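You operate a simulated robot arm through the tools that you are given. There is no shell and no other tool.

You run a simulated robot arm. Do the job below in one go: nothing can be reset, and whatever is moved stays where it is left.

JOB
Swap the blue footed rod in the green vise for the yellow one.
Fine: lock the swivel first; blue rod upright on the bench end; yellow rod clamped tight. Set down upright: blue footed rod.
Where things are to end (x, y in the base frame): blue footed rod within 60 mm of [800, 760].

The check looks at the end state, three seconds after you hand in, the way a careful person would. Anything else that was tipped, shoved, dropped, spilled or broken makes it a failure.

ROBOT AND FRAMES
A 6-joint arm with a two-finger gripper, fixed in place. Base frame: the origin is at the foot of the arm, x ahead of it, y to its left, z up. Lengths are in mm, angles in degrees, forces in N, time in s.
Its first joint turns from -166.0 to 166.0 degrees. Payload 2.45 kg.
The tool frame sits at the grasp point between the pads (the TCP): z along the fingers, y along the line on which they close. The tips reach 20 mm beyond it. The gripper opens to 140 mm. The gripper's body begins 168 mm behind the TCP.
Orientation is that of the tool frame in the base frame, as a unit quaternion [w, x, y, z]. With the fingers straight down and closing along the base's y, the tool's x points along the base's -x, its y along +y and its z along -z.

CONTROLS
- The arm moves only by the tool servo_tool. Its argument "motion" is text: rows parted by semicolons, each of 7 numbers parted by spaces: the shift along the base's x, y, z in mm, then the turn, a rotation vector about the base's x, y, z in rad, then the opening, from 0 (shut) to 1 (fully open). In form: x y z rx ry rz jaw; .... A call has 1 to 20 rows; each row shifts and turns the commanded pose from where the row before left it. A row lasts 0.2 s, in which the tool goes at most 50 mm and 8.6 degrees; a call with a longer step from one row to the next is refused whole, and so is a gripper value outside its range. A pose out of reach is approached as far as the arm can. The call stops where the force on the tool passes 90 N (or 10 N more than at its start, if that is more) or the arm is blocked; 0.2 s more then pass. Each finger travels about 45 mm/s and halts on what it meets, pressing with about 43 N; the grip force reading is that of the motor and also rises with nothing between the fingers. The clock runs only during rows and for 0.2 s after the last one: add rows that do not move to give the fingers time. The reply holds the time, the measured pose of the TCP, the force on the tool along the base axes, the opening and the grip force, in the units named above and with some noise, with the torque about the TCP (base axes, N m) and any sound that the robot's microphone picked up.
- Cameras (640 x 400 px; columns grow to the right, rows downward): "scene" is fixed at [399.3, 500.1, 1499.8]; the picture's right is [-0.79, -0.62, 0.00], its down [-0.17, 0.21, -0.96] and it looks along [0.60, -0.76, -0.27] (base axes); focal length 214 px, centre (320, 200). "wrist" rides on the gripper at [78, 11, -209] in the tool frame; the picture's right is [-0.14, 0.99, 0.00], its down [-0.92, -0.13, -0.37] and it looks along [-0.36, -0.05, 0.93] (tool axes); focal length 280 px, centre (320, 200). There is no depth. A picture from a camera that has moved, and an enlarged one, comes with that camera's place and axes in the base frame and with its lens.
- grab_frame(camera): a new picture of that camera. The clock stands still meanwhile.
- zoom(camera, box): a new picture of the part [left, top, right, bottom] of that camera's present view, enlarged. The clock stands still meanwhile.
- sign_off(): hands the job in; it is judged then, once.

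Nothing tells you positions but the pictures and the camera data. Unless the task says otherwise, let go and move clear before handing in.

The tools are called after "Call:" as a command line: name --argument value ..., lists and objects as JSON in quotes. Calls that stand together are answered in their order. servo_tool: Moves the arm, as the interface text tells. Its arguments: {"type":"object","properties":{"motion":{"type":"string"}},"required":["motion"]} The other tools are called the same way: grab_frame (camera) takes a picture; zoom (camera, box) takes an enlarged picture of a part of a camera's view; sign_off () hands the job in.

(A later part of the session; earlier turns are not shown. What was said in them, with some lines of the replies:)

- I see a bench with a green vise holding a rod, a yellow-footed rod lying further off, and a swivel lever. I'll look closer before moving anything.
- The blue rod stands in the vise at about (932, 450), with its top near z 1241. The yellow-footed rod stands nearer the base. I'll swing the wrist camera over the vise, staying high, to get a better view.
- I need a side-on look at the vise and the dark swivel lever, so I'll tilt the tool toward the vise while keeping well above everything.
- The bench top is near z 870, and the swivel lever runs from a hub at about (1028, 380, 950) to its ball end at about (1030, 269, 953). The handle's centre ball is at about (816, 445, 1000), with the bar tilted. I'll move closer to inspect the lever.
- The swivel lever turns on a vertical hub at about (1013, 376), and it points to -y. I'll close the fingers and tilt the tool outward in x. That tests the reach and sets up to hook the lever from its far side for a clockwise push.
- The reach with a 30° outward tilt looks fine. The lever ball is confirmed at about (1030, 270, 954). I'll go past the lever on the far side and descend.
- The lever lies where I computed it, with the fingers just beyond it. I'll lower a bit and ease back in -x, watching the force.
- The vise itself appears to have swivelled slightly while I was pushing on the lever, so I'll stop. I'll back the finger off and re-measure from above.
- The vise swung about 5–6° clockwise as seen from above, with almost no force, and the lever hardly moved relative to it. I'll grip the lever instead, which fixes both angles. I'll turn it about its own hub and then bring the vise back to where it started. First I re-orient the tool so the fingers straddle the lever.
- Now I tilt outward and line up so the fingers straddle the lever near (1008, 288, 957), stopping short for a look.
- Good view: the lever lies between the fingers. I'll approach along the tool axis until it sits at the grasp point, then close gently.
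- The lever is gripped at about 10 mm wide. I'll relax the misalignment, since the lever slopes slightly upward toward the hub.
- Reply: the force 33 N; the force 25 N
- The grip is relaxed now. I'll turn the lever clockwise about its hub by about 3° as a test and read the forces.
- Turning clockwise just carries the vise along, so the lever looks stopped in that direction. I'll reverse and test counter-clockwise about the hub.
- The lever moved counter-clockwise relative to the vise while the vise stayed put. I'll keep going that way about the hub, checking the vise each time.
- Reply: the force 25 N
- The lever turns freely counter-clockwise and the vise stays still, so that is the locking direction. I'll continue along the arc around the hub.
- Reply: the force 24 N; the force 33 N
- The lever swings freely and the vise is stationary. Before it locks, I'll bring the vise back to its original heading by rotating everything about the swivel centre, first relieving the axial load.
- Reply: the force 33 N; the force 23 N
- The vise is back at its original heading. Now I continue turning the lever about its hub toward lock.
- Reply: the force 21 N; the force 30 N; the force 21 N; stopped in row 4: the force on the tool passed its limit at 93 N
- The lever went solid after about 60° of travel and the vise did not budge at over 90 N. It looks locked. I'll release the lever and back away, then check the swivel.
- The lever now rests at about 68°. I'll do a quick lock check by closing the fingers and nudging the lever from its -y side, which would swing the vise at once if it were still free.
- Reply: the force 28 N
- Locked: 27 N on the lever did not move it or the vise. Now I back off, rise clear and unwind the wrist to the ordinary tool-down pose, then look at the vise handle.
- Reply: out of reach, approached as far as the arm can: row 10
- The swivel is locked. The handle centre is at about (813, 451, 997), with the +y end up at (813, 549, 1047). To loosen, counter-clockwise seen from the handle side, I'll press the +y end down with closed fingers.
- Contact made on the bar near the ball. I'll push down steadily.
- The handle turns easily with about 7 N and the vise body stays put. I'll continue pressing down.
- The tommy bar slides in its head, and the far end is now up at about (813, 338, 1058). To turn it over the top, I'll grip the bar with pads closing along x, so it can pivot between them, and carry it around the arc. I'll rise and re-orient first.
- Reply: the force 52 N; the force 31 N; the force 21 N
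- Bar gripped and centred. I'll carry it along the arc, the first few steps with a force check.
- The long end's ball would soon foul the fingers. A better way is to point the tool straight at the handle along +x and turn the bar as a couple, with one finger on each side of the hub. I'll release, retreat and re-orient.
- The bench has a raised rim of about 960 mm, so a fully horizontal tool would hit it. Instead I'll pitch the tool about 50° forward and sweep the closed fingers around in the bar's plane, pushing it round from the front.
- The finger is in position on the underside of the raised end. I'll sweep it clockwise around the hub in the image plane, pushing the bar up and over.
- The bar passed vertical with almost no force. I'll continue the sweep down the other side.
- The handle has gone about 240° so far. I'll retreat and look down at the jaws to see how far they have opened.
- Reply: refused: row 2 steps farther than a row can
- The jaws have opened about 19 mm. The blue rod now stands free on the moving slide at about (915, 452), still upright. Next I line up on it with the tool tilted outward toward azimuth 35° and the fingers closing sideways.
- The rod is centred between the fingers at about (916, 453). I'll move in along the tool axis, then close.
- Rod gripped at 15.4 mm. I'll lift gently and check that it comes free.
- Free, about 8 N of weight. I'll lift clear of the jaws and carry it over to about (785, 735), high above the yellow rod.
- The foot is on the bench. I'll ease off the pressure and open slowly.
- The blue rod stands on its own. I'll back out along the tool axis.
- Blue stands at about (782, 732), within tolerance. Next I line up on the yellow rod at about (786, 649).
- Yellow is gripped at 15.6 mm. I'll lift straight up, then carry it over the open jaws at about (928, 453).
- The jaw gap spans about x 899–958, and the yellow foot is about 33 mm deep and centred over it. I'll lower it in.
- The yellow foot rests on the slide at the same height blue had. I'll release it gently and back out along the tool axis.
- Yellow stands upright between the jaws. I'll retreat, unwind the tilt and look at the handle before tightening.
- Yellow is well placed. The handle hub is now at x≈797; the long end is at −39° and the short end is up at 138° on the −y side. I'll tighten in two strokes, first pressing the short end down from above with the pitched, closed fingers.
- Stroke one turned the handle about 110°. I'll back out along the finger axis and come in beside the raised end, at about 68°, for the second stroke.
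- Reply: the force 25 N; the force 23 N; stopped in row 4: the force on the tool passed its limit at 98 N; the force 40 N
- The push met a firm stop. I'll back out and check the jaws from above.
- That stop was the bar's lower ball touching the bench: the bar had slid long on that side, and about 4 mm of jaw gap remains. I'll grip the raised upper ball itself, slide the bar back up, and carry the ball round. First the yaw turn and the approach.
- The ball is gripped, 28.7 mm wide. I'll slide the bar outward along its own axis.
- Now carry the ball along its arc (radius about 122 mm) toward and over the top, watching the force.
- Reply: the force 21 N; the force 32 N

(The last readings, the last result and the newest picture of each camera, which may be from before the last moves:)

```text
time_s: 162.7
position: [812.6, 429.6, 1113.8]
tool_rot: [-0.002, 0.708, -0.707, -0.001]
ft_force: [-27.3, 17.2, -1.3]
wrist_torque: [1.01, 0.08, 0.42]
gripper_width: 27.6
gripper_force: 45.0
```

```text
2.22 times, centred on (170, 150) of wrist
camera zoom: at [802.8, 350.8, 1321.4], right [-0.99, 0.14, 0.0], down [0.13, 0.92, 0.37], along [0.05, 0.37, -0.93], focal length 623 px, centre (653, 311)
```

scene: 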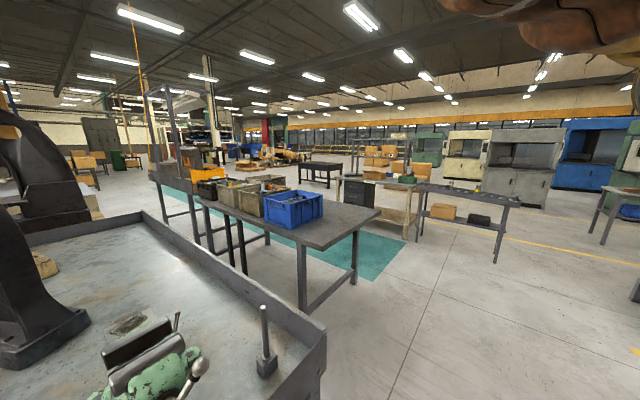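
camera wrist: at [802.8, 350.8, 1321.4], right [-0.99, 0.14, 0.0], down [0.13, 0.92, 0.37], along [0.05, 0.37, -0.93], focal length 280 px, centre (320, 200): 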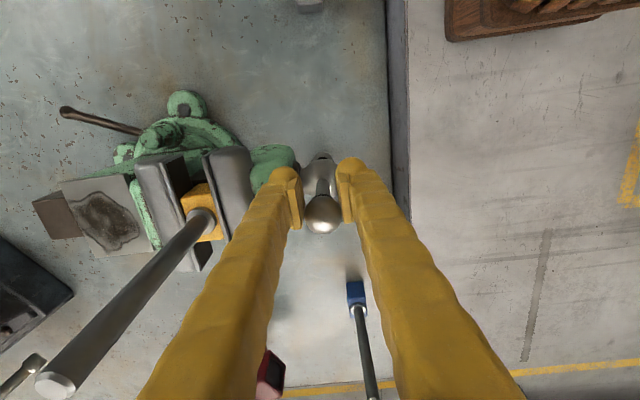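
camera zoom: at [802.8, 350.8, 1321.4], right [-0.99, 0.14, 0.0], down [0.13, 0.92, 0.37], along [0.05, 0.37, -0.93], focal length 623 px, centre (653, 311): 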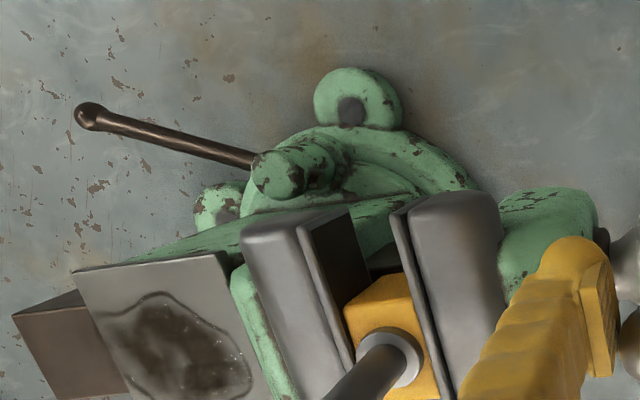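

Call:
servo_tool --motion "-1 -12.3 -3.3 0 0 0 0; 0 -11.9 -4.5 0 0 0 0; 0 0 0 0 0 0 0"

Call:
servo_tool --motion "0 -11.4 -5.8 0 0 0 0; 0 -10.7 -7 0 0 0 0; 0 0 0 0 0 0 0"

Call:
grab_frame --camera "wrist"

Call:
zoom --camera "scene" --box '[40, 250, 240, 400]'

```text
time_s: 163.5
position: [813.7, 404.4, 1107.1]
tool_rot: [0.003, -0.707, 0.707, -0.001]
ft_force: [0.2, 0.4, -0.3]
wrist_torque: [-0.01, 0.0, -0.01]
gripper_width: 0.1
gripper_force: 29.3
```

```text
time_s: 164.3
position: [813.6, 383.6, 1092.6]
tool_rot: [0.002, -0.707, 0.707, 0.001]
ft_force: [-0.8, 0.7, -0.9]
wrist_torque: [0.01, 0.01, -0.02]
gripper_width: 0.0
gripper_force: 29.4
```

```text
taken
camera wrist: at [802.2, 304.8, 1300.8], right [-0.99, 0.14, 0.0], down [0.13, 0.92, 0.37], along [0.05, 0.37, -0.93], focal length 280 px, centre (320, 200)
```

wrist: 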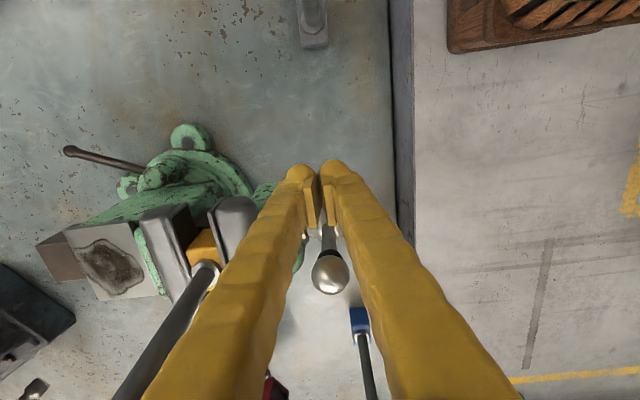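

```text
2.67 times, centred on (140, 325) of scene
camera zoom: at [399.3, 500.1, 1499.8], right [-0.79, -0.62, 0.0], down [-0.17, 0.21, -0.96], along [0.6, -0.76, -0.27], focal length 572 px, centre (800, -133)
```

zoom: 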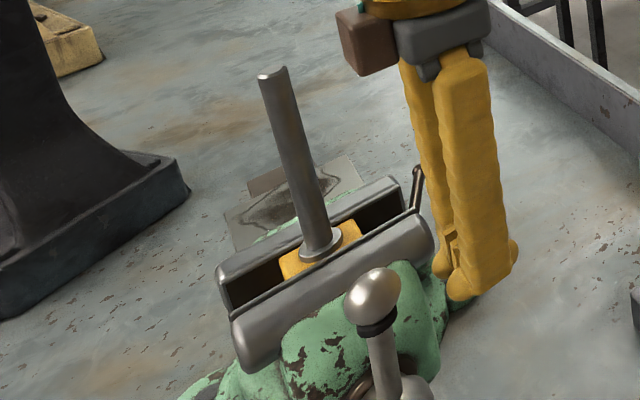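

The ball slipped out of the pads once resistance built up, so the foot is being clamped. The bar now stands near vertical at about 94°. I'll finish tightening by pushing its top toward -y with closed fingers.

Call:
servo_tool --motion "0 0 45 0 0 0 0; 0 0 45 0 0 0 0; 0 36 0 0 0 0 0; 0 36 0 0 0 0 0; 0 36 0 0 0 0 0; 0 0 -40 0 0 0 0; 0 0 -37 0 0 0 0; 0 0 0 0 0 0 0"

Call:
grab_frame --camera "wrist"

Call:
zoom --camera "wrist" --box '[80, 40, 380, 280]'

```text
time_s: 166.1
position: [814.0, 492.2, 1106.8]
tool_rot: [0.003, -0.707, 0.707, 0.001]
ft_force: [0.0, 0.1, -0.6]
wrist_torque: [-0.02, 0.01, 0.01]
gripper_width: 0.0
gripper_force: 29.7
```

```text
taken
camera wrist: at [802.5, 413.3, 1314.5], right [-0.99, 0.14, 0.0], down [0.13, 0.92, 0.37], along [0.05, 0.37, -0.93], focal length 280 px, centre (320, 200)
```

wrist: 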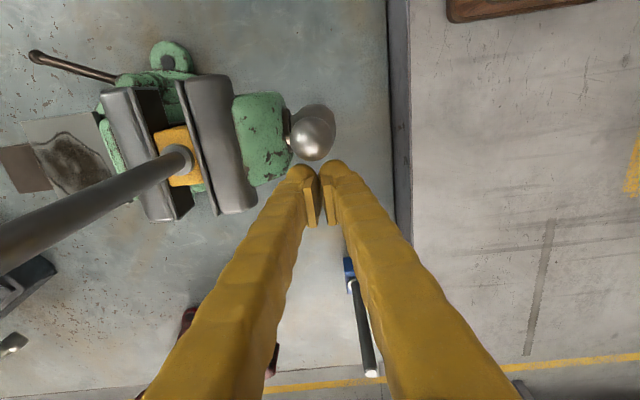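

```text
1.67 times, centred on (230, 160) of wrist
camera zoom: at [802.5, 413.3, 1314.5], right [-0.99, 0.14, 0.0], down [0.13, 0.92, 0.37], along [0.05, 0.37, -0.93], focal length 467 px, centre (470, 267)
```

zoom: 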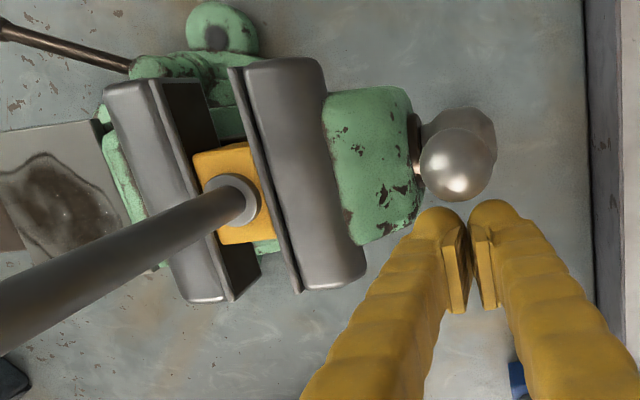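

Call:
servo_tool --motion "0 -6 0 0 0 0 0; 0 -6 0 0 0 0 0; 0 -4 0 0 0 0 0; 0 0 0 0 0 0 0"

Call:
servo_tool --motion "0 -4 0 0 0 0 0; 0 -4 0 0 0 0 0; 0 -4 0 0 0 0 0; 0 0 0 0 0 0 0"

```text
time_s: 167.1
position: [813.5, 476.1, 1106.7]
tool_rot: [-0.002, 0.707, -0.707, -0.001]
ft_force: [2.8, 23.4, 1.0]
wrist_torque: [-0.07, -0.04, 0.02]
gripper_width: 5.9
gripper_force: 29.6
```

```text
time_s: 168.1
position: [813.1, 462.4, 1106.3]
tool_rot: [-0.003, 0.707, -0.707, 0.0]
ft_force: [-6.3, 16.8, 1.9]
wrist_torque: [-0.02, -0.02, -0.1]
gripper_width: 6.2
gripper_force: 29.8
```

The push works, but the ball is wedging between the two fingertips. I'll back off slightly and shift so one finger meets it squarely.

Call:
servo_tool --motion "0 8 0 0 0 0 0; -7 4 0 0 0 0 0; 0 0 0 0 0 0 0; 0 -4 -2 0 0 0 0; 0 -4 -2 0 0 0 0; 0 -4 0 0 0 0 0; 0 0 0 0 0 0 0"

Call:
servo_tool --motion "0 -5 -1 0 0 0 0; 0 -5 -1 0 0 0 0; 0 -5 -1 0 0 0 0; 0 0 0 0 0 0 0"

Call:
grab_frame --camera "wrist"

Call:
zoom --camera "scene" --box '[40, 250, 240, 400]'

```text
time_s: 169.7
position: [805.6, 462.7, 1102.3]
tool_rot: [0.003, -0.707, 0.707, 0.0]
ft_force: [-0.2, 3.1, -0.5]
wrist_torque: [-0.05, -0.02, 0.03]
gripper_width: 0.0
gripper_force: 29.3
```

```text
time_s: 170.7
position: [806.8, 449.0, 1100.5]
tool_rot: [-0.002, 0.707, -0.707, 0.0]
ft_force: [8.6, 27.4, 11.3]
wrist_torque: [0.17, -0.01, 0.45]
gripper_width: 0.0
gripper_force: 29.5
```

```text
taken
camera wrist: at [794.6, 370.6, 1307.3], right [-0.99, 0.14, 0.0], down [0.13, 0.92, 0.37], along [0.05, 0.37, -0.93], focal length 280 px, centre (320, 200)
```

wrist: 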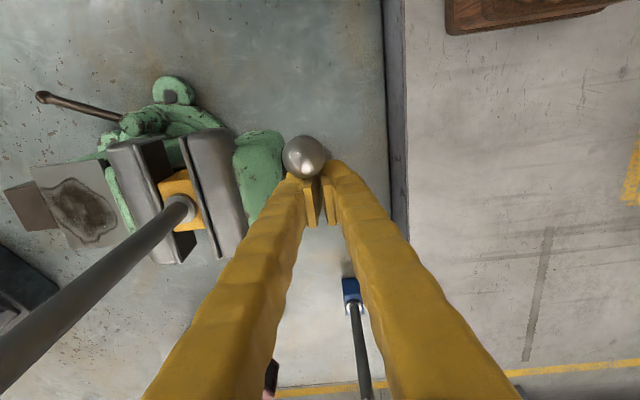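

```text
2.67 times, centred on (140, 325) of scene
camera zoom: at [399.3, 500.1, 1499.8], right [-0.79, -0.62, 0.0], down [-0.17, 0.21, -0.96], along [0.6, -0.76, -0.27], focal length 572 px, centre (800, -133)
```

zoom: 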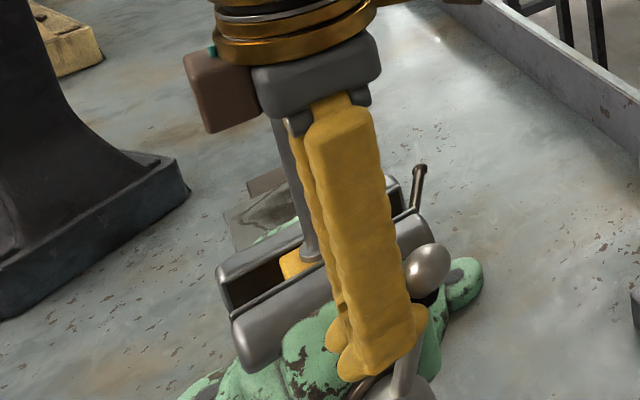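

Call:
servo_tool --motion "0 -5 -2 0 0 0 0; 0 -5 -2 0 0 0 0; 0 0 0 0 0 0 0"

Call:
servo_tool --motion "0 -5 -2.5 0 0 0 0; 0 -5 -2.5 0 0 0 0; 0 0 0 0 0 0 0"

Call:
grab_frame --camera "wrist"

```text
time_s: 171.5
position: [806.1, 438.5, 1094.9]
tool_rot: [-0.002, 0.708, -0.706, 0.0]
ft_force: [0.2, 26.6, 11.5]
wrist_torque: [0.19, 0.07, 0.33]
gripper_width: 0.1
gripper_force: 29.0
```

```text
time_s: 172.3
position: [806.4, 429.4, 1088.3]
tool_rot: [-0.002, 0.707, -0.707, 0.001]
ft_force: [7.9, 24.4, 17.6]
wrist_torque: [0.03, -0.15, 0.47]
gripper_width: 0.0
gripper_force: 29.3
```

```text
taken
camera wrist: at [794.8, 350.4, 1298.1], right [-0.99, 0.14, 0.0], down [0.13, 0.92, 0.37], along [0.05, 0.37, -0.93], focal length 280 px, centre (320, 200)
```

wrist: 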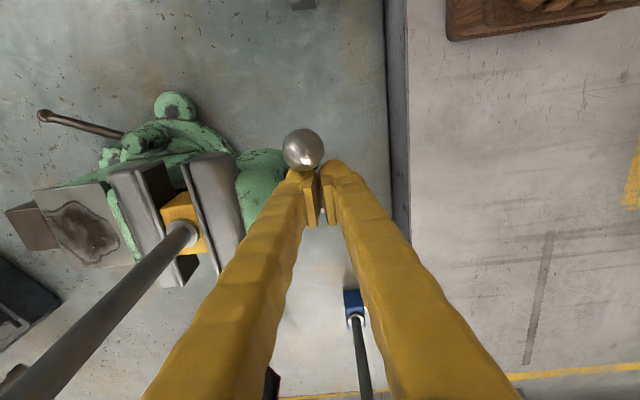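

Call:
servo_tool --motion "0 -5 -3.5 0 0 0 0; 0 -5 -3.5 0 0 0 0; 0 0 0 0 0 0 0"

Call:
servo_tool --motion "0 -5 -4 0 0 0 0; 0 -5 -4 0 0 0 0; 0 0 0 0 0 0 0"

Call:
zoom --camera "wrist" --box '[60, 80, 360, 280]'

Call:
zoom --camera "scene" --box '[40, 250, 240, 400]'

```text
time_s: 173.1
position: [805.4, 419.1, 1084.3]
tool_rot: [-0.003, 0.707, -0.707, -0.001]
ft_force: [5.1, 27.1, 26.3]
wrist_torque: [0.02, -0.09, 0.46]
gripper_width: 0.0
gripper_force: 29.3
```

```text
time_s: 173.9
position: [806.1, 408.4, 1073.4]
tool_rot: [-0.002, 0.707, -0.707, 0.0]
ft_force: [7.7, 27.4, 23.4]
wrist_torque: [0.09, -0.09, 0.62]
gripper_width: 0.2
gripper_force: 28.7
```

```text
2.00 times, centred on (210, 180) of wrist
camera zoom: at [794.9, 330.4, 1282.8], right [-0.99, 0.14, 0.0], down [0.13, 0.92, 0.37], along [0.05, 0.37, -0.93], focal length 561 px, centre (540, 240)
```

zoom: 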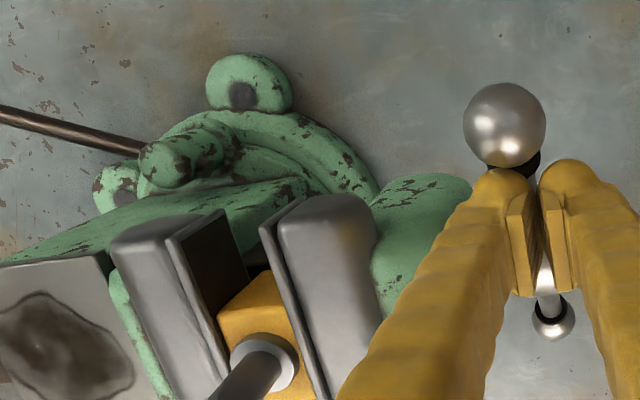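

```text
2.67 times, centred on (140, 325) of scene
camera zoom: at [399.3, 500.1, 1499.8], right [-0.79, -0.62, 0.0], down [-0.17, 0.21, -0.96], along [0.6, -0.76, -0.27], focal length 572 px, centre (800, -133)
```

zoom: 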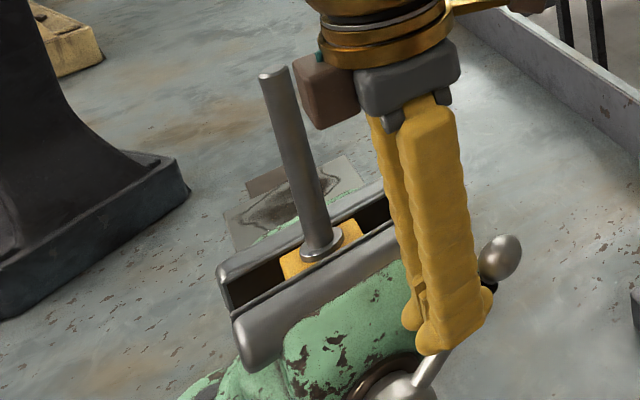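

Call:
servo_tool --motion "0 -4.5 -4.5 0 0 0 0; 0 -4.5 -4.5 0 0 0 0; 0 -4 -5 0 0 0 0; 0 0 0 0 0 0 0"

Call:
servo_tool --motion "0 -3.5 -5 0 0 0 0; 0 -3 -5 0 0 0 0; 0 -3 -5 0 0 0 0; 0 0 0 0 0 0 0"

Call:
grab_frame --camera "wrist"

```text
time_s: 174.9
position: [806.9, 395.2, 1061.8]
tool_rot: [-0.002, 0.707, -0.707, -0.001]
ft_force: [8.8, 17.9, 35.7]
wrist_torque: [-0.21, -0.31, 0.61]
gripper_width: 0.0
gripper_force: 29.2
```

```text
time_s: 175.9
position: [806.4, 384.9, 1045.9]
tool_rot: [0.002, -0.707, 0.707, 0.0]
ft_force: [16.1, 14.0, 41.2]
wrist_torque: [-0.29, -0.57, 0.67]
gripper_width: 0.0
gripper_force: 29.3
```

```text
taken
camera wrist: at [794.6, 307.7, 1254.3], right [-0.99, 0.14, 0.0], down [0.13, 0.92, 0.37], along [0.05, 0.37, -0.93], focal length 280 px, centre (320, 200)
```

wrist: 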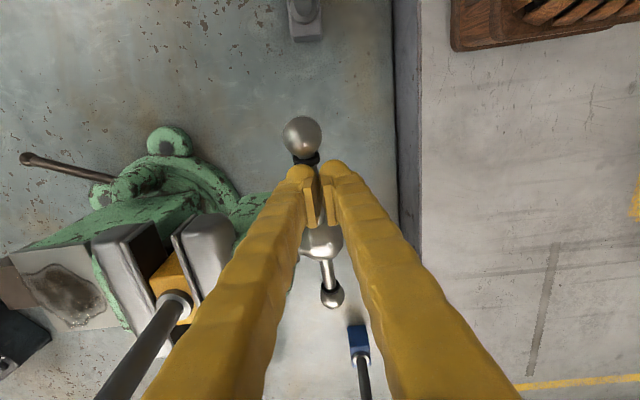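

Call:
servo_tool --motion "0 -2 -5 0 0 0 0; 0 -1.5 -5 0 0 0 0; 0 -1 -5 0 0 0 0; 0 0 0 0 0 0 0"

Call:
servo_tool --motion "0 -1 -5 0 0 0 0; 0 -0.5 -5 0 0 0 0; 0 0 -5 0 0 0 0; 0 0 0 0 0 0 0"

Call:
grab_frame --camera "wrist"

Call:
zoom --camera "scene" --box '[40, 250, 240, 400]'

```text
time_s: 176.9
position: [805.8, 381.0, 1031.2]
tool_rot: [0.003, -0.707, 0.708, 0.0]
ft_force: [12.3, 5.9, 45.3]
wrist_torque: [-0.37, -0.61, 0.51]
gripper_width: 0.0
gripper_force: 29.2
```

```text
time_s: 177.9
position: [806.2, 379.8, 1018.0]
tool_rot: [0.004, -0.707, 0.707, 0.0]
ft_force: [3.6, -8.4, 77.3]
wrist_torque: [0.79, -0.79, 0.29]
gripper_width: 0.3
gripper_force: 29.4
```

```text
taken
camera wrist: at [794.2, 301.5, 1225.5], right [-0.99, 0.14, 0.0], down [0.13, 0.92, 0.37], along [0.06, 0.37, -0.93], focal length 280 px, centre (320, 200)
```

wrist: 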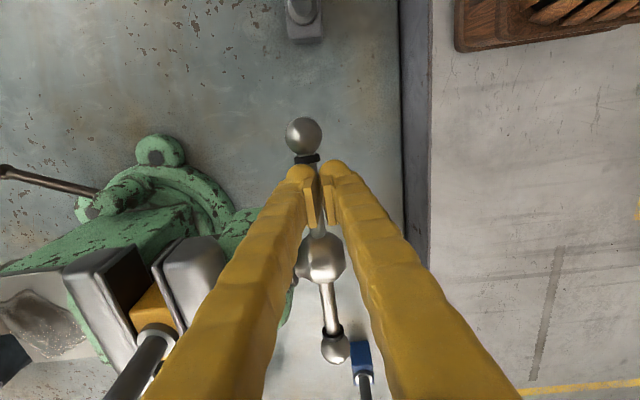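

```text
2.67 times, centred on (140, 325) of scene
camera zoom: at [399.3, 500.1, 1499.8], right [-0.79, -0.62, 0.0], down [-0.17, 0.21, -0.96], along [0.6, -0.76, -0.27], focal length 572 px, centre (800, -133)
```

zoom: 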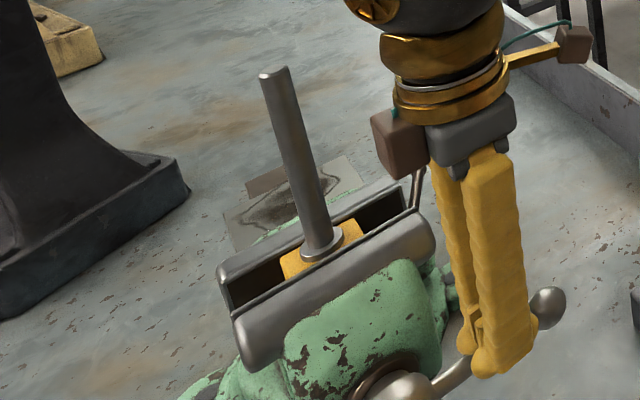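

Resistance is climbing: 77 N at about 62 mm. For better leverage I'll move out onto the ball end, about 120 mm from the axis, and press down to the force limit.

Call:
servo_tool --motion "0 0 20 0 0 0 0; 2 -15 10 0 0 0 0; 3 -31 0 0 0 0 0; 0 0 -12 0 0 0 0; 0 0 -8 0 0 0 0; 0 0 0 0 0 0 0"

Call:
servo_tool --motion "0 0 -4 0 0 0 0; 0 0 -4 0 0 0 0; 0 0 -4 0 0 0 0; 0 0 -4 0 0 0 0; 0 0 0 0 0 0 0"

```text
time_s: 179.3
position: [811.1, 334.9, 1025.0]
tool_rot: [-0.002, 0.707, -0.707, 0.0]
ft_force: [0.3, -0.5, -0.9]
wrist_torque: [0.01, -0.04, 0.0]
gripper_width: 0.1
gripper_force: 29.7
```

```text
time_s: 180.5
position: [812.1, 334.5, 1012.1]
tool_rot: [-0.004, 0.707, -0.707, 0.001]
ft_force: [15.6, -3.3, 40.6]
wrist_torque: [0.29, -0.64, 0.51]
gripper_width: 0.1
gripper_force: 29.6
```

Call:
servo_tool --motion "0 0 -3 0 0 0 0; 0 0 -3 0 0 0 0; 0 0 0 0 0 0 0"

Call:
servo_tool --motion "0 0 -3 0 0 0 0; 0 0 -3 0 0 0 0; 0 0 0 0 0 0 0"

```text
time_s: 181.3
position: [810.3, 334.4, 1004.8]
tool_rot: [-0.003, 0.707, -0.707, -0.001]
ft_force: [23.3, -4.7, 31.3]
wrist_torque: [0.14, -0.67, 0.15]
gripper_width: 0.0
gripper_force: 29.5
```

```text
time_s: 182.1
position: [809.5, 333.7, 997.5]
tool_rot: [-0.003, 0.708, -0.706, -0.001]
ft_force: [19.9, -6.8, 31.1]
wrist_torque: [0.12, -0.59, 0.13]
gripper_width: 0.1
gripper_force: 29.4
```

Call:
servo_tool --motion "-5 0 0 0 0 0 0; 0 1 -4 0 0 0 0; 0 1.2 -4 0 0 0 0; 0 1.4 -4 0 0 0 0; 0 0 0 0 0 0 0"

Call:
servo_tool --motion "0 1.5 -4 0 0 0 0; 0 1.7 -4 0 0 0 0; 0 1.9 -4 0 0 0 0; 0 0 0 0 0 0 0"

Call:
grab_frame --camera "wrist"

Call:
zoom --camera "scene" --box '[40, 250, 240, 400]'

```text
time_s: 183.3
position: [805.1, 338.1, 985.2]
tool_rot: [0.003, -0.707, 0.708, 0.001]
ft_force: [3.0, -11.6, 25.3]
wrist_torque: [-0.15, -0.26, -0.11]
gripper_width: 0.3
gripper_force: 29.8
```

```text
time_s: 184.3
position: [805.5, 343.2, 972.9]
tool_rot: [0.003, -0.707, 0.708, 0.0]
ft_force: [7.9, -9.3, 19.3]
wrist_torque: [-0.16, -0.39, -0.12]
gripper_width: 0.2
gripper_force: 29.5
```

```text
taken
camera wrist: at [794.8, 265.0, 1181.2], right [-0.99, 0.14, 0.0], down [0.13, 0.92, 0.37], along [0.05, 0.37, -0.93], focal length 280 px, centre (320, 200)
```

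wrist: 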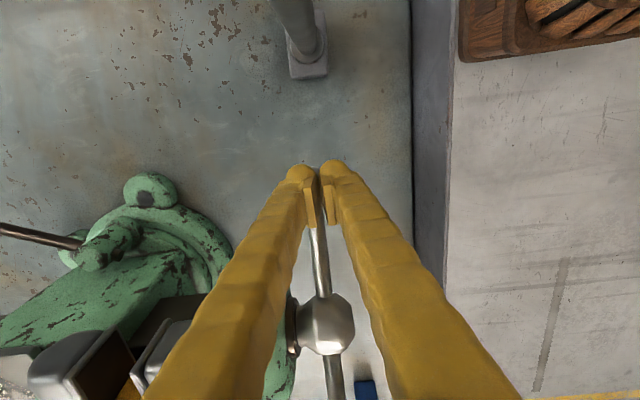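

```text
2.67 times, centred on (140, 325) of scene
camera zoom: at [399.3, 500.1, 1499.8], right [-0.79, -0.62, 0.0], down [-0.17, 0.21, -0.96], along [0.6, -0.76, -0.27], focal length 572 px, centre (800, -133)
```

zoom: 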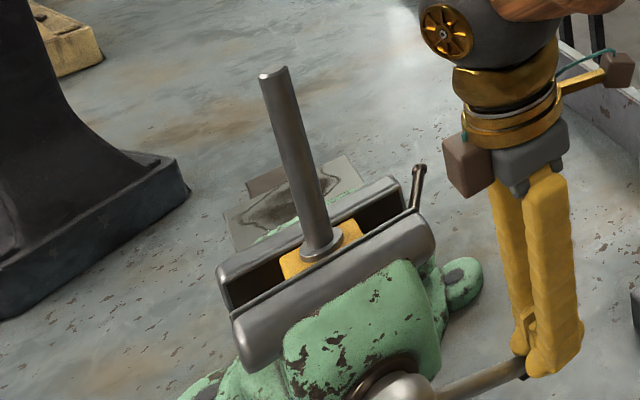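

Call:
servo_tool --motion "0 0 20 0 0 0 0; 0 0 40 0 0 0 0; 0 0 40 0 0 0 0; 0 0 40 0 0 0 0; 3 30 10 0 0 0 0; 3 40 0 0 0 0 0; 2 40 0 0 0 0 0; 0 35 0 0 0 0 0; 0 0 0 0 0 0 0"

Call:
grab_frame --camera "wrist"

Call:
zoom --camera "wrist" --box '[80, 40, 280, 240]'

```text
time_s: 186.3
position: [813.8, 487.4, 1124.9]
tool_rot: [0.003, -0.707, 0.707, 0.001]
ft_force: [0.2, 0.2, -0.4]
wrist_torque: [0.01, -0.06, -0.02]
gripper_width: 0.0
gripper_force: 29.4
```

```text
taken
camera wrist: at [803.0, 410.0, 1332.3], right [-0.99, 0.14, 0.0], down [0.13, 0.92, 0.37], along [0.05, 0.37, -0.93], focal length 280 px, centre (320, 200)
```

wrist: 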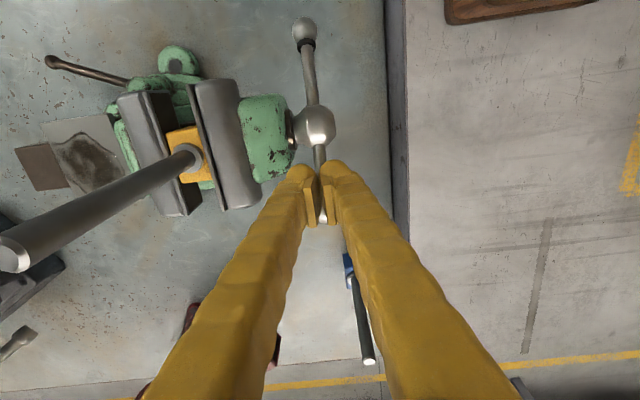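

```text
2.00 times, centred on (180, 140) of wrist
camera zoom: at [803.0, 410.0, 1332.3], right [-0.99, 0.14, 0.0], down [0.13, 0.92, 0.37], along [0.05, 0.37, -0.93], focal length 561 px, centre (600, 320)
```

zoom: 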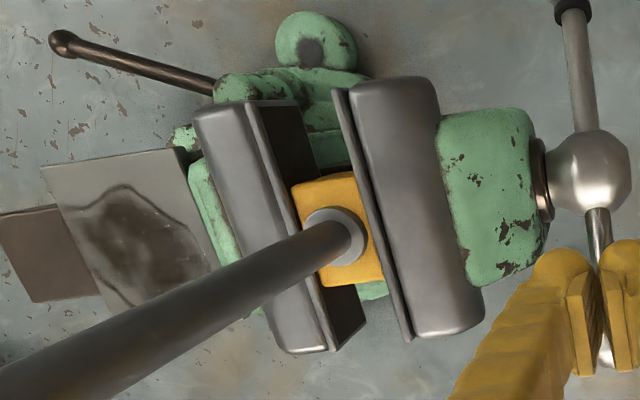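

Call:
zoom --camera "scene" --box '[120, 310, 170, 350]'

Call:
zoom --camera "wrist" --box '[140, 100, 240, 200]'

```text
10.00 times, centred on (145, 330) of scene
camera zoom: at [399.3, 500.1, 1499.8], right [-0.79, -0.62, 0.0], down [-0.17, 0.21, -0.96], along [0.6, -0.76, -0.27], focal length 2145 px, centre (2070, -1100)
```

zoom: 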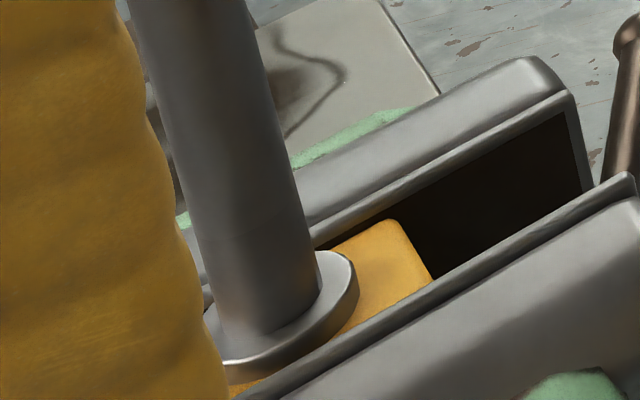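

```text
4.00 times, centred on (190, 150) of wrist
camera zoom: at [803.0, 410.0, 1332.3], right [-0.99, 0.14, 0.0], down [0.13, 0.92, 0.37], along [0.05, 0.37, -0.93], focal length 1122 px, centre (840, 400)
```

zoom: 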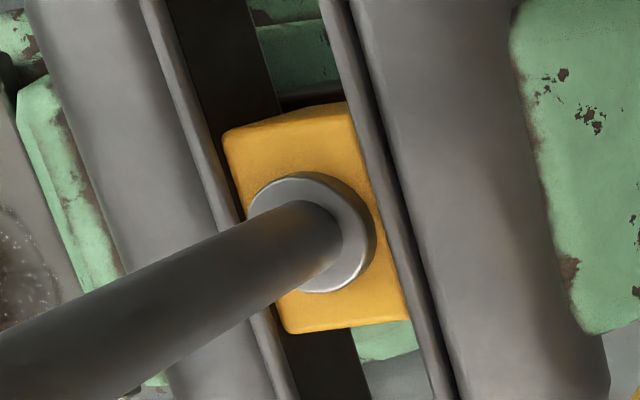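

The foot now fills the gap between both jaw plates just as blue's did, and the handle has gone well past blue's clamped angle. I'll push the handle further to see whether it stalls, pressing on the ball end again.

Call:
servo_tool --motion "-5 -45 0 0 0 0 0; 0 -45 -5 0 0 0 0; 0 -45 -30 0 0 0 0; 0 0 -40 0 0 0 0; 0 0 -40 0 0 0 0; 0 0 -20 0 0 0 0; 0 0 0 0 0 0 0"

Call:
servo_tool --motion "0 0 -5 0 0 0 0; 0 0.5 -5 0 0 0 0; 0 1 -5 0 0 0 0; 0 0 0 0 0 0 0"

Call:
grab_frame --camera "wrist"

```text
refused: row 3 steps farther than a row can; nothing moved
```

```text
time_s: 187.3
position: [813.6, 489.0, 1109.2]
tool_rot: [0.003, -0.707, 0.707, 0.001]
ft_force: [0.0, -0.1, -0.4]
wrist_torque: [0.02, -0.04, 0.0]
gripper_width: 0.1
gripper_force: 29.4
```

```text
taken
camera wrist: at [803.1, 411.2, 1316.9], right [-0.99, 0.14, 0.0], down [0.13, 0.92, 0.37], along [0.05, 0.37, -0.93], focal length 280 px, centre (320, 200)
```

wrist: 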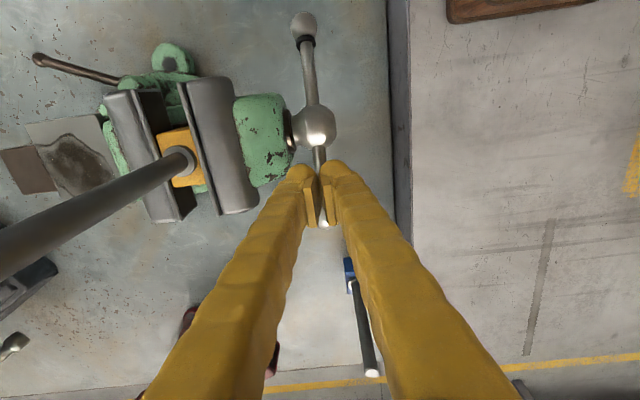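

Call:
servo_tool --motion "-3 -45 0 0 0 0 0; -3 -45 0 0 0 0 0; 0 -45 0 0 0 0 0; 0 0 -40 0 0 0 0; 0 0 -40 0 0 0 0; 0 0 -30 0 0 0 0; 0 0 0 0 0 0 0"

```text
time_s: 188.9
position: [809.1, 354.0, 999.4]
tool_rot: [-0.003, 0.707, -0.707, 0.0]
ft_force: [0.2, 0.4, -0.4]
wrist_torque: [-0.01, -0.04, 0.02]
gripper_width: 0.0
gripper_force: 29.1
```

Call:
servo_tool --motion "0 0 -10 0 0 0 0; 0 0 -8 0 0 0 0; 0 0.5 -6 0 0 0 0; 0 1 -6 0 0 0 0; 0 1.5 -6 0 0 0 0"

Call:
grab_frame --camera "wrist"

```text
time_s: 190.1
position: [810.3, 355.9, 964.9]
tool_rot: [0.005, -0.707, 0.707, -0.002]
ft_force: [23.8, -34.0, 48.7]
wrist_torque: [0.58, -1.22, 0.13]
gripper_width: 0.3
gripper_force: 29.1
```

```text
taken
camera wrist: at [797.9, 277.6, 1173.0], right [-0.99, 0.14, -0.01], down [0.12, 0.92, 0.37], along [0.06, 0.37, -0.93], focal length 280 px, centre (320, 200)
```

wrist: 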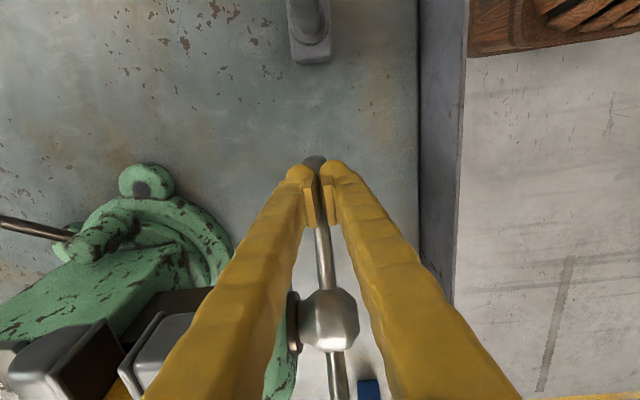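

Call:
servo_tool --motion "0 1.5 -4 0 0 0 0; 0 1.5 -4 0 0 0 0; 0 2 -4 0 0 0 0"

Call:
grab_frame --camera "wrist"

```text
time_s: 190.9
position: [808.9, 361.1, 951.5]
tool_rot: [0.004, -0.707, 0.707, 0.0]
ft_force: [48.1, -37.8, 37.2]
wrist_torque: [0.12, -1.19, -0.93]
gripper_width: 0.2
gripper_force: 29.4
```

```text
taken
camera wrist: at [797.5, 283.1, 1158.8], right [-0.99, 0.14, 0.0], down [0.13, 0.92, 0.37], along [0.06, 0.37, -0.93], focal length 280 px, centre (320, 200)
```

wrist: 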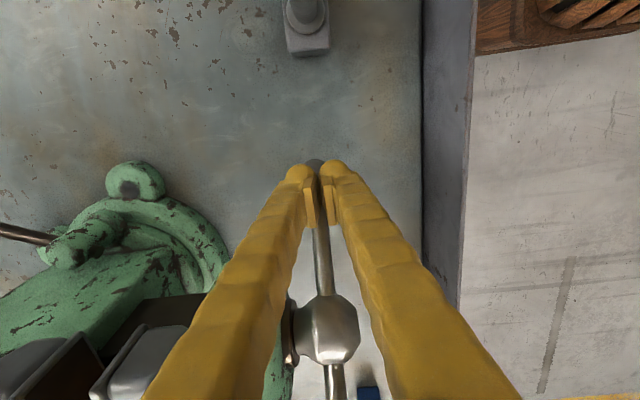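

The handle now resists with about 6 Nm. I'll back off, re-orient, and check directly how firmly the yellow rod is held with a light pull test.

Call:
servo_tool --motion "0 -4 20 0 0 0 0; 0 0 45 0 0 0 0; 0 0 45 0 0 0 0; 0 0 45 0 0 0 0; 0 0 45 0 0 0 0; 0 0 45 0 0 0 0; 0 0 45 0 0 0 0; 0 0 30 0 0 0 0; 5 5 0 0 0 -0.137 0.2; 5 5 0 0 0 -0.137 0.4; 5 5 0 0 0 -0.137 0.5; 5 5 0 0 0 -0.137 0.5; 5 5 0 0 0 -0.137 0.5; 5 5 0 0 0 -0.137 0.5; 5 5 0 0 0 -0.138 0.5; 5 5 0 0.075 -0.107 0 0.5; 5 5 0 0.075 -0.107 0 0.5; 5 5 0 0.075 -0.107 0 0.5; 5 5 0 0.075 -0.107 0 0.5; 0 0 0 0 0 0 0.5"

Call:
grab_frame --camera "wrist"

Call:
grab_frame --camera "scene"

```text
time_s: 195.1
position: [863.5, 414.0, 1271.7]
tool_rot: [0.249, -0.29, 0.921, 0.077]
ft_force: [-0.4, 0.6, 0.0]
wrist_torque: [0.02, -0.05, -0.01]
gripper_width: 69.9
gripper_force: 0.1
```

```text
taken
camera wrist: at [715.8, 324.3, 1411.6], right [-0.47, 0.88, 0.07], down [0.57, 0.25, 0.78], along [0.67, 0.41, -0.62], focal length 280 px, centre (320, 200)
```

wrist: 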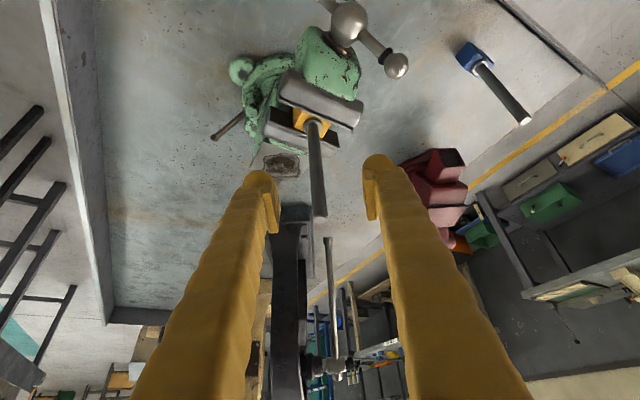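

```text
taken
```

scene: 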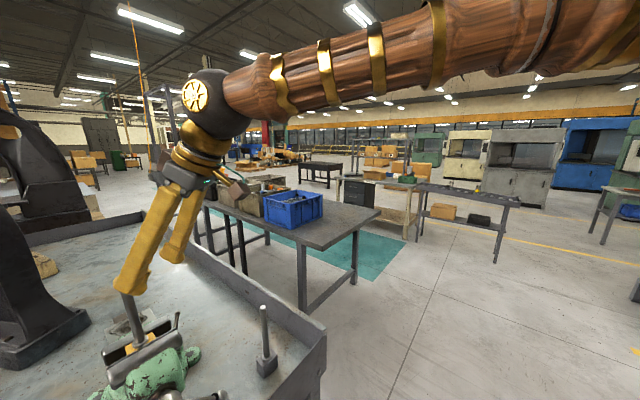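

Call:
zoom --camera "wrist" --box '[260, 60, 400, 240]'

Call:
zoom --camera "scene" --box '[90, 270, 190, 390]'

```text
2.22 times, centred on (330, 150) of wrist
camera zoom: at [715.8, 324.3, 1411.6], right [-0.47, 0.88, 0.07], down [0.57, 0.25, 0.78], along [0.67, 0.41, -0.62], focal length 623 px, centre (298, 311)
```

zoom: 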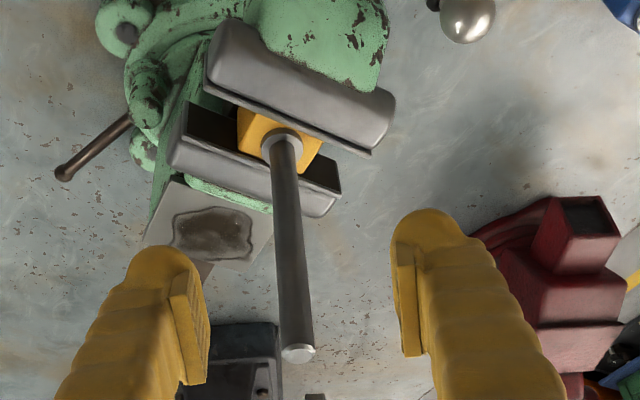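

```text
3.33 times, centred on (140, 330) of scene
camera zoom: at [399.3, 500.1, 1499.8], right [-0.79, -0.62, 0.0], down [-0.17, 0.21, -0.96], along [0.6, -0.76, -0.27], focal length 715 px, centre (920, -233)
```

zoom: 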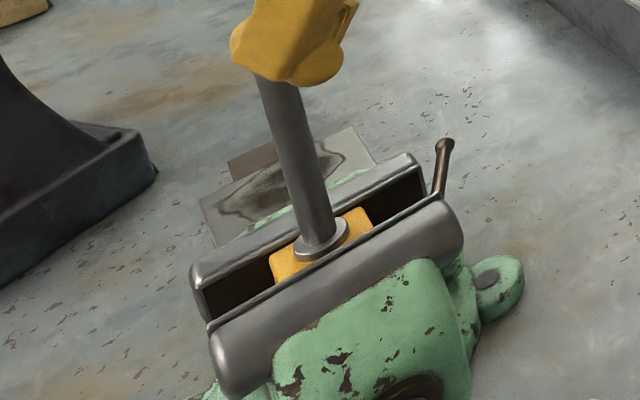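

The rod stands upright at about (930, 454). I'll grip it gently near the top and pull up a little to test the clamp.

Call:
servo_tool --motion "10 4 25 0 0 0 0.5; 14 8.9 -26.7 0 0 0 0.5; 14 8.9 -26.7 0 0 0 0.5; 14 8.9 -26.7 0 0 0 0.5; 14 8.8 -26.6 0 0 0 0.5; 0 0 0 0 0 0 0.5"

Call:
zoom --camera "wrist" --box '[220, 60, 420, 280]'

```text
time_s: 196.5
position: [928.5, 453.7, 1189.6]
tool_rot: [0.249, -0.289, 0.921, 0.077]
ft_force: [-0.6, 0.7, 0.3]
wrist_torque: [-0.04, -0.01, -0.01]
gripper_width: 70.0
gripper_force: 0.0
```

```text
1.82 times, centred on (320, 170) of wrist
camera zoom: at [781.5, 363.5, 1329.7], right [-0.47, 0.88, 0.07], down [0.57, 0.25, 0.78], along [0.67, 0.41, -0.62], focal length 510 px, centre (320, 254)
```

zoom: 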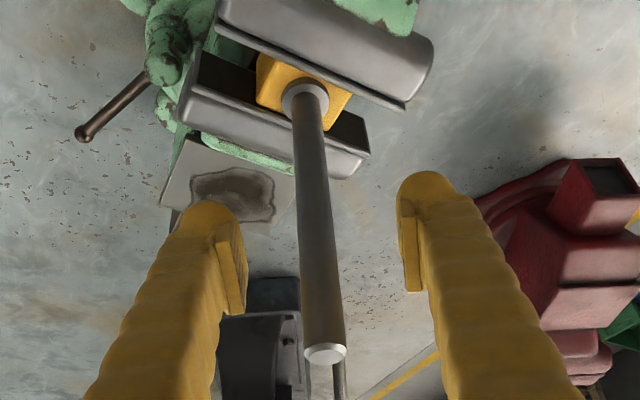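

Call:
servo_tool --motion "0 0 0 0 0 0 0.3; 0 0 0 0 0 0 0.18; 0 0 0 0 0 0 0.12; 0 0 0 0 0 0 0.06; 0 0 0 0 0 0 0; 0 0 0 0 0 0 0"

```text
time_s: 197.9
position: [929.9, 451.1, 1188.3]
tool_rot: [0.248, -0.29, 0.921, 0.077]
ft_force: [7.1, -18.6, -0.1]
wrist_torque: [-0.09, -0.35, -0.06]
gripper_width: 15.2
gripper_force: 41.6
```

Call:
servo_tool --motion "0 0 1 0 0 0 0; 0 0 1 0 0 0 0; 0 0 0 0 0 0 0"

```text
time_s: 198.7
position: [929.5, 451.2, 1189.2]
tool_rot: [0.248, -0.29, 0.921, 0.076]
ft_force: [9.9, -21.9, -15.6]
wrist_torque: [-0.01, -0.41, -0.12]
gripper_width: 15.8
gripper_force: 41.1
```

Call:
servo_tool --motion "0 0 1 0 0 0 0; 0 0 1 0 0 0 0; 0 0 0 0 0 0 0"

```text
time_s: 199.5
position: [929.5, 452.7, 1193.1]
tool_rot: [0.248, -0.29, 0.921, 0.076]
ft_force: [5.7, -19.5, -27.7]
wrist_torque: [-0.31, 0.21, -0.09]
gripper_width: 15.6
gripper_force: 41.8
```

Call:
zoom --camera "wrist" --box '[220, 60, 420, 280]'

Call:
zoom --camera "scene" --box '[90, 270, 190, 390]'

```text
1.82 times, centred on (320, 170) of wrist
camera zoom: at [781.8, 363.9, 1333.1], right [-0.47, 0.88, 0.07], down [0.57, 0.25, 0.78], along [0.67, 0.4, -0.62], focal length 510 px, centre (320, 254)
```

zoom: 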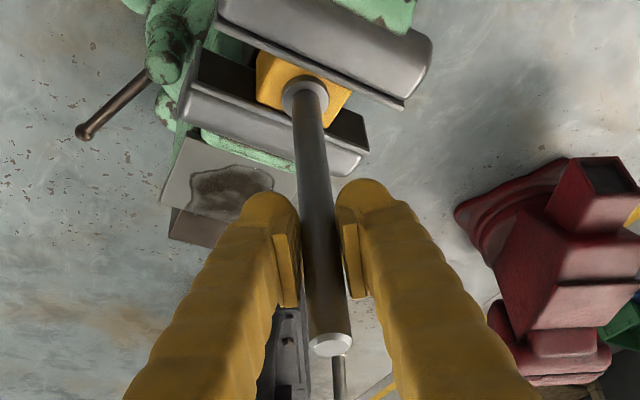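

```text
3.33 times, centred on (140, 330) of scene
camera zoom: at [399.3, 500.1, 1499.8], right [-0.79, -0.62, 0.0], down [-0.17, 0.21, -0.96], along [0.6, -0.76, -0.27], focal length 715 px, centre (920, -233)
```

zoom: 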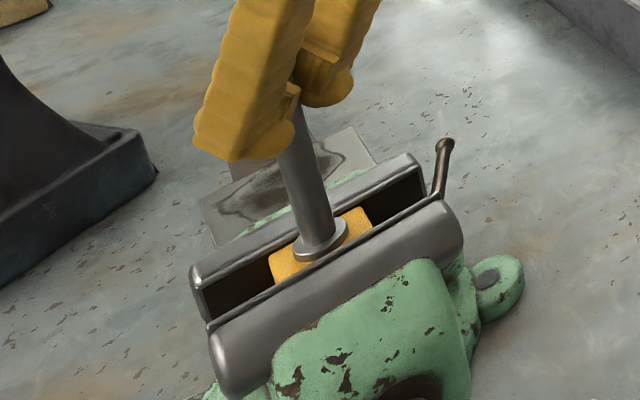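

The rod did not move under about 20 N of net pull and about 20 N of side load, so the clamp is holding. I'll let go and back away.

Call:
servo_tool --motion "0 0 -3 0 0 0 0; 0 0 0 0 0 0 0.13; 0 0 0 0 0 0 0.2; 0 0 0 0 0 0 0.35; 0 0 0 0 0 0 0.5; 0 0 0 0 0 0 0.5; -10 -7 21 0 0 0 0.5; -14 -9 28 0 0 0 0.5; -14 -9 28 0 0 0 0.5; -14 -9 28 0 0 0 0.5; -20 0 20 0 0 0 0.5; 0 0 0 0 0 0 0.5"

Call:
grab_frame --camera "wrist"

Call:
zoom --camera "scene" --box '[40, 230, 290, 400]'

```text
time_s: 202.1
position: [857.1, 419.1, 1315.7]
tool_rot: [0.249, -0.29, 0.921, 0.077]
ft_force: [-0.4, 0.2, -0.1]
wrist_torque: [0.0, 0.02, 0.01]
gripper_width: 70.0
gripper_force: 0.1
```

```text
taken
camera wrist: at [709.7, 329.7, 1455.5], right [-0.47, 0.88, 0.07], down [0.57, 0.25, 0.78], along [0.67, 0.4, -0.62], focal length 280 px, centre (320, 200)
```

wrist: 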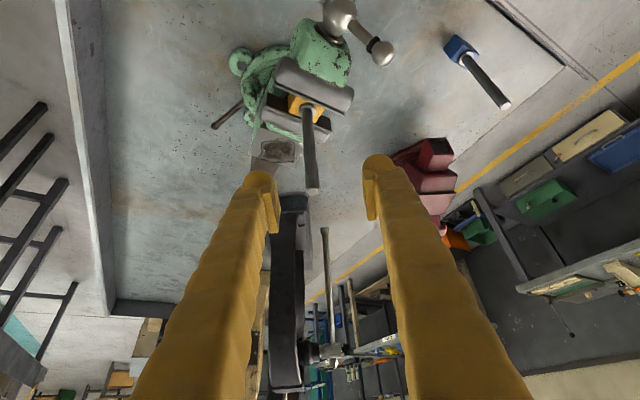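

```text
2.35 times, centred on (165, 315) of scene
camera zoom: at [399.3, 500.1, 1499.8], right [-0.79, -0.62, 0.0], down [-0.17, 0.21, -0.96], along [0.6, -0.76, -0.27], focal length 505 px, centre (685, -71)
```

zoom: 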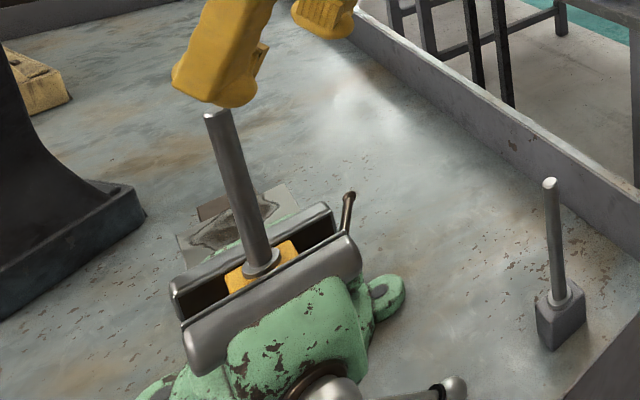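

Everything is in place. The swivel is locked with the vise at its original heading, blue stands at about (784, 730), and yellow is upright and clamped. The grey rod is untouched. I'll move the arm well clear and take a last look.

Call:
servo_tool --motion "-25 0 20 0 0 0 0.5; -35 0 20 0 0 0 0.5; -35 -10 20 0 0 0 0.5; -35 -10 0 0 0 0 0.5; 0 0 0 0 0 0 0.5; 0 0 0 0 0 0 0.5"

Call:
grab_frame --camera "wrist"

Call:
grab_frame --camera "scene"

```text
time_s: 203.5
position: [726.4, 398.8, 1374.9]
tool_rot: [0.249, -0.29, 0.921, 0.077]
ft_force: [-0.3, -0.7, -0.3]
wrist_torque: [-0.02, 0.0, 0.01]
gripper_width: 69.7
gripper_force: 0.1
```

```text
taken
camera wrist: at [579.3, 310.4, 1515.2], right [-0.47, 0.88, 0.07], down [0.57, 0.25, 0.78], along [0.67, 0.41, -0.62], focal length 280 px, centre (320, 200)
```

wrist: 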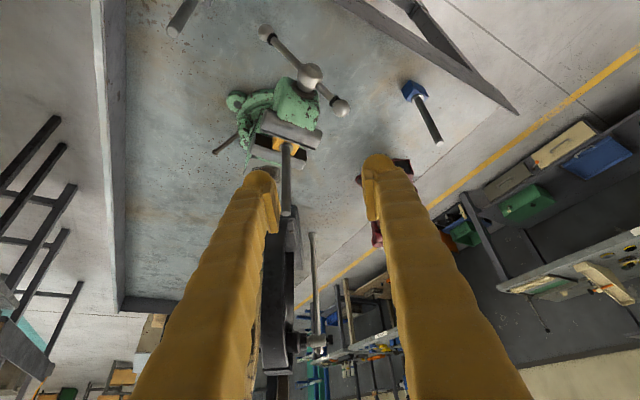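

```text
taken
```

scene: 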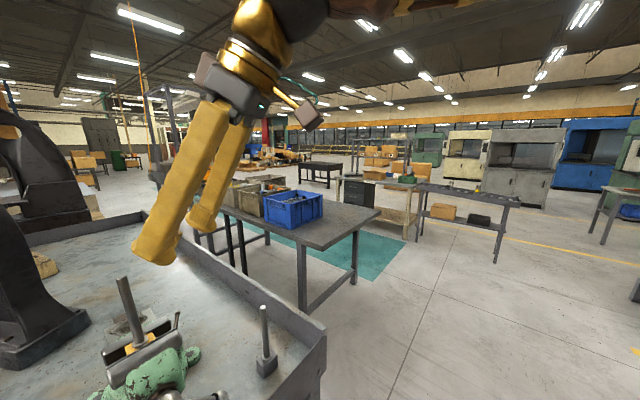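

The last pictures show blue and grey upright on the bench and yellow upright in the closed vise. The swivel lever is in its locked position and the arm is clear. Handing in now.

Call:
sign_off

```text
The job is handed in.
```

The swap is done and handed in: the yellow rod is clamped upright in the green vise, and the blue rod stands upright on the bench end at about (784, 730). That is roughly 34 mm from the target.

- **Swivel:** It is locked. My first push on the lever swung the unlocked vise about 8° off. I turned it back until the scene camera view matched the start picture, then locked it. With the lever locked, 27 N on it moved nothing.
- **Yellow clamp:** It held with no visible movement under about 20 N of upward pull and 20 N sideways. The handle resisted with about 6 Nm when I stopped. I had no stated figure for "tight", so that pull test and the handle resistance are the evidence.
- **Everything else:** The grey rod looks undisturbed in the last pictures, and the arm is clear of the bench items. While tightening, the handle bar's lower ball touched the bench once. I re-slid the bar and carried on.
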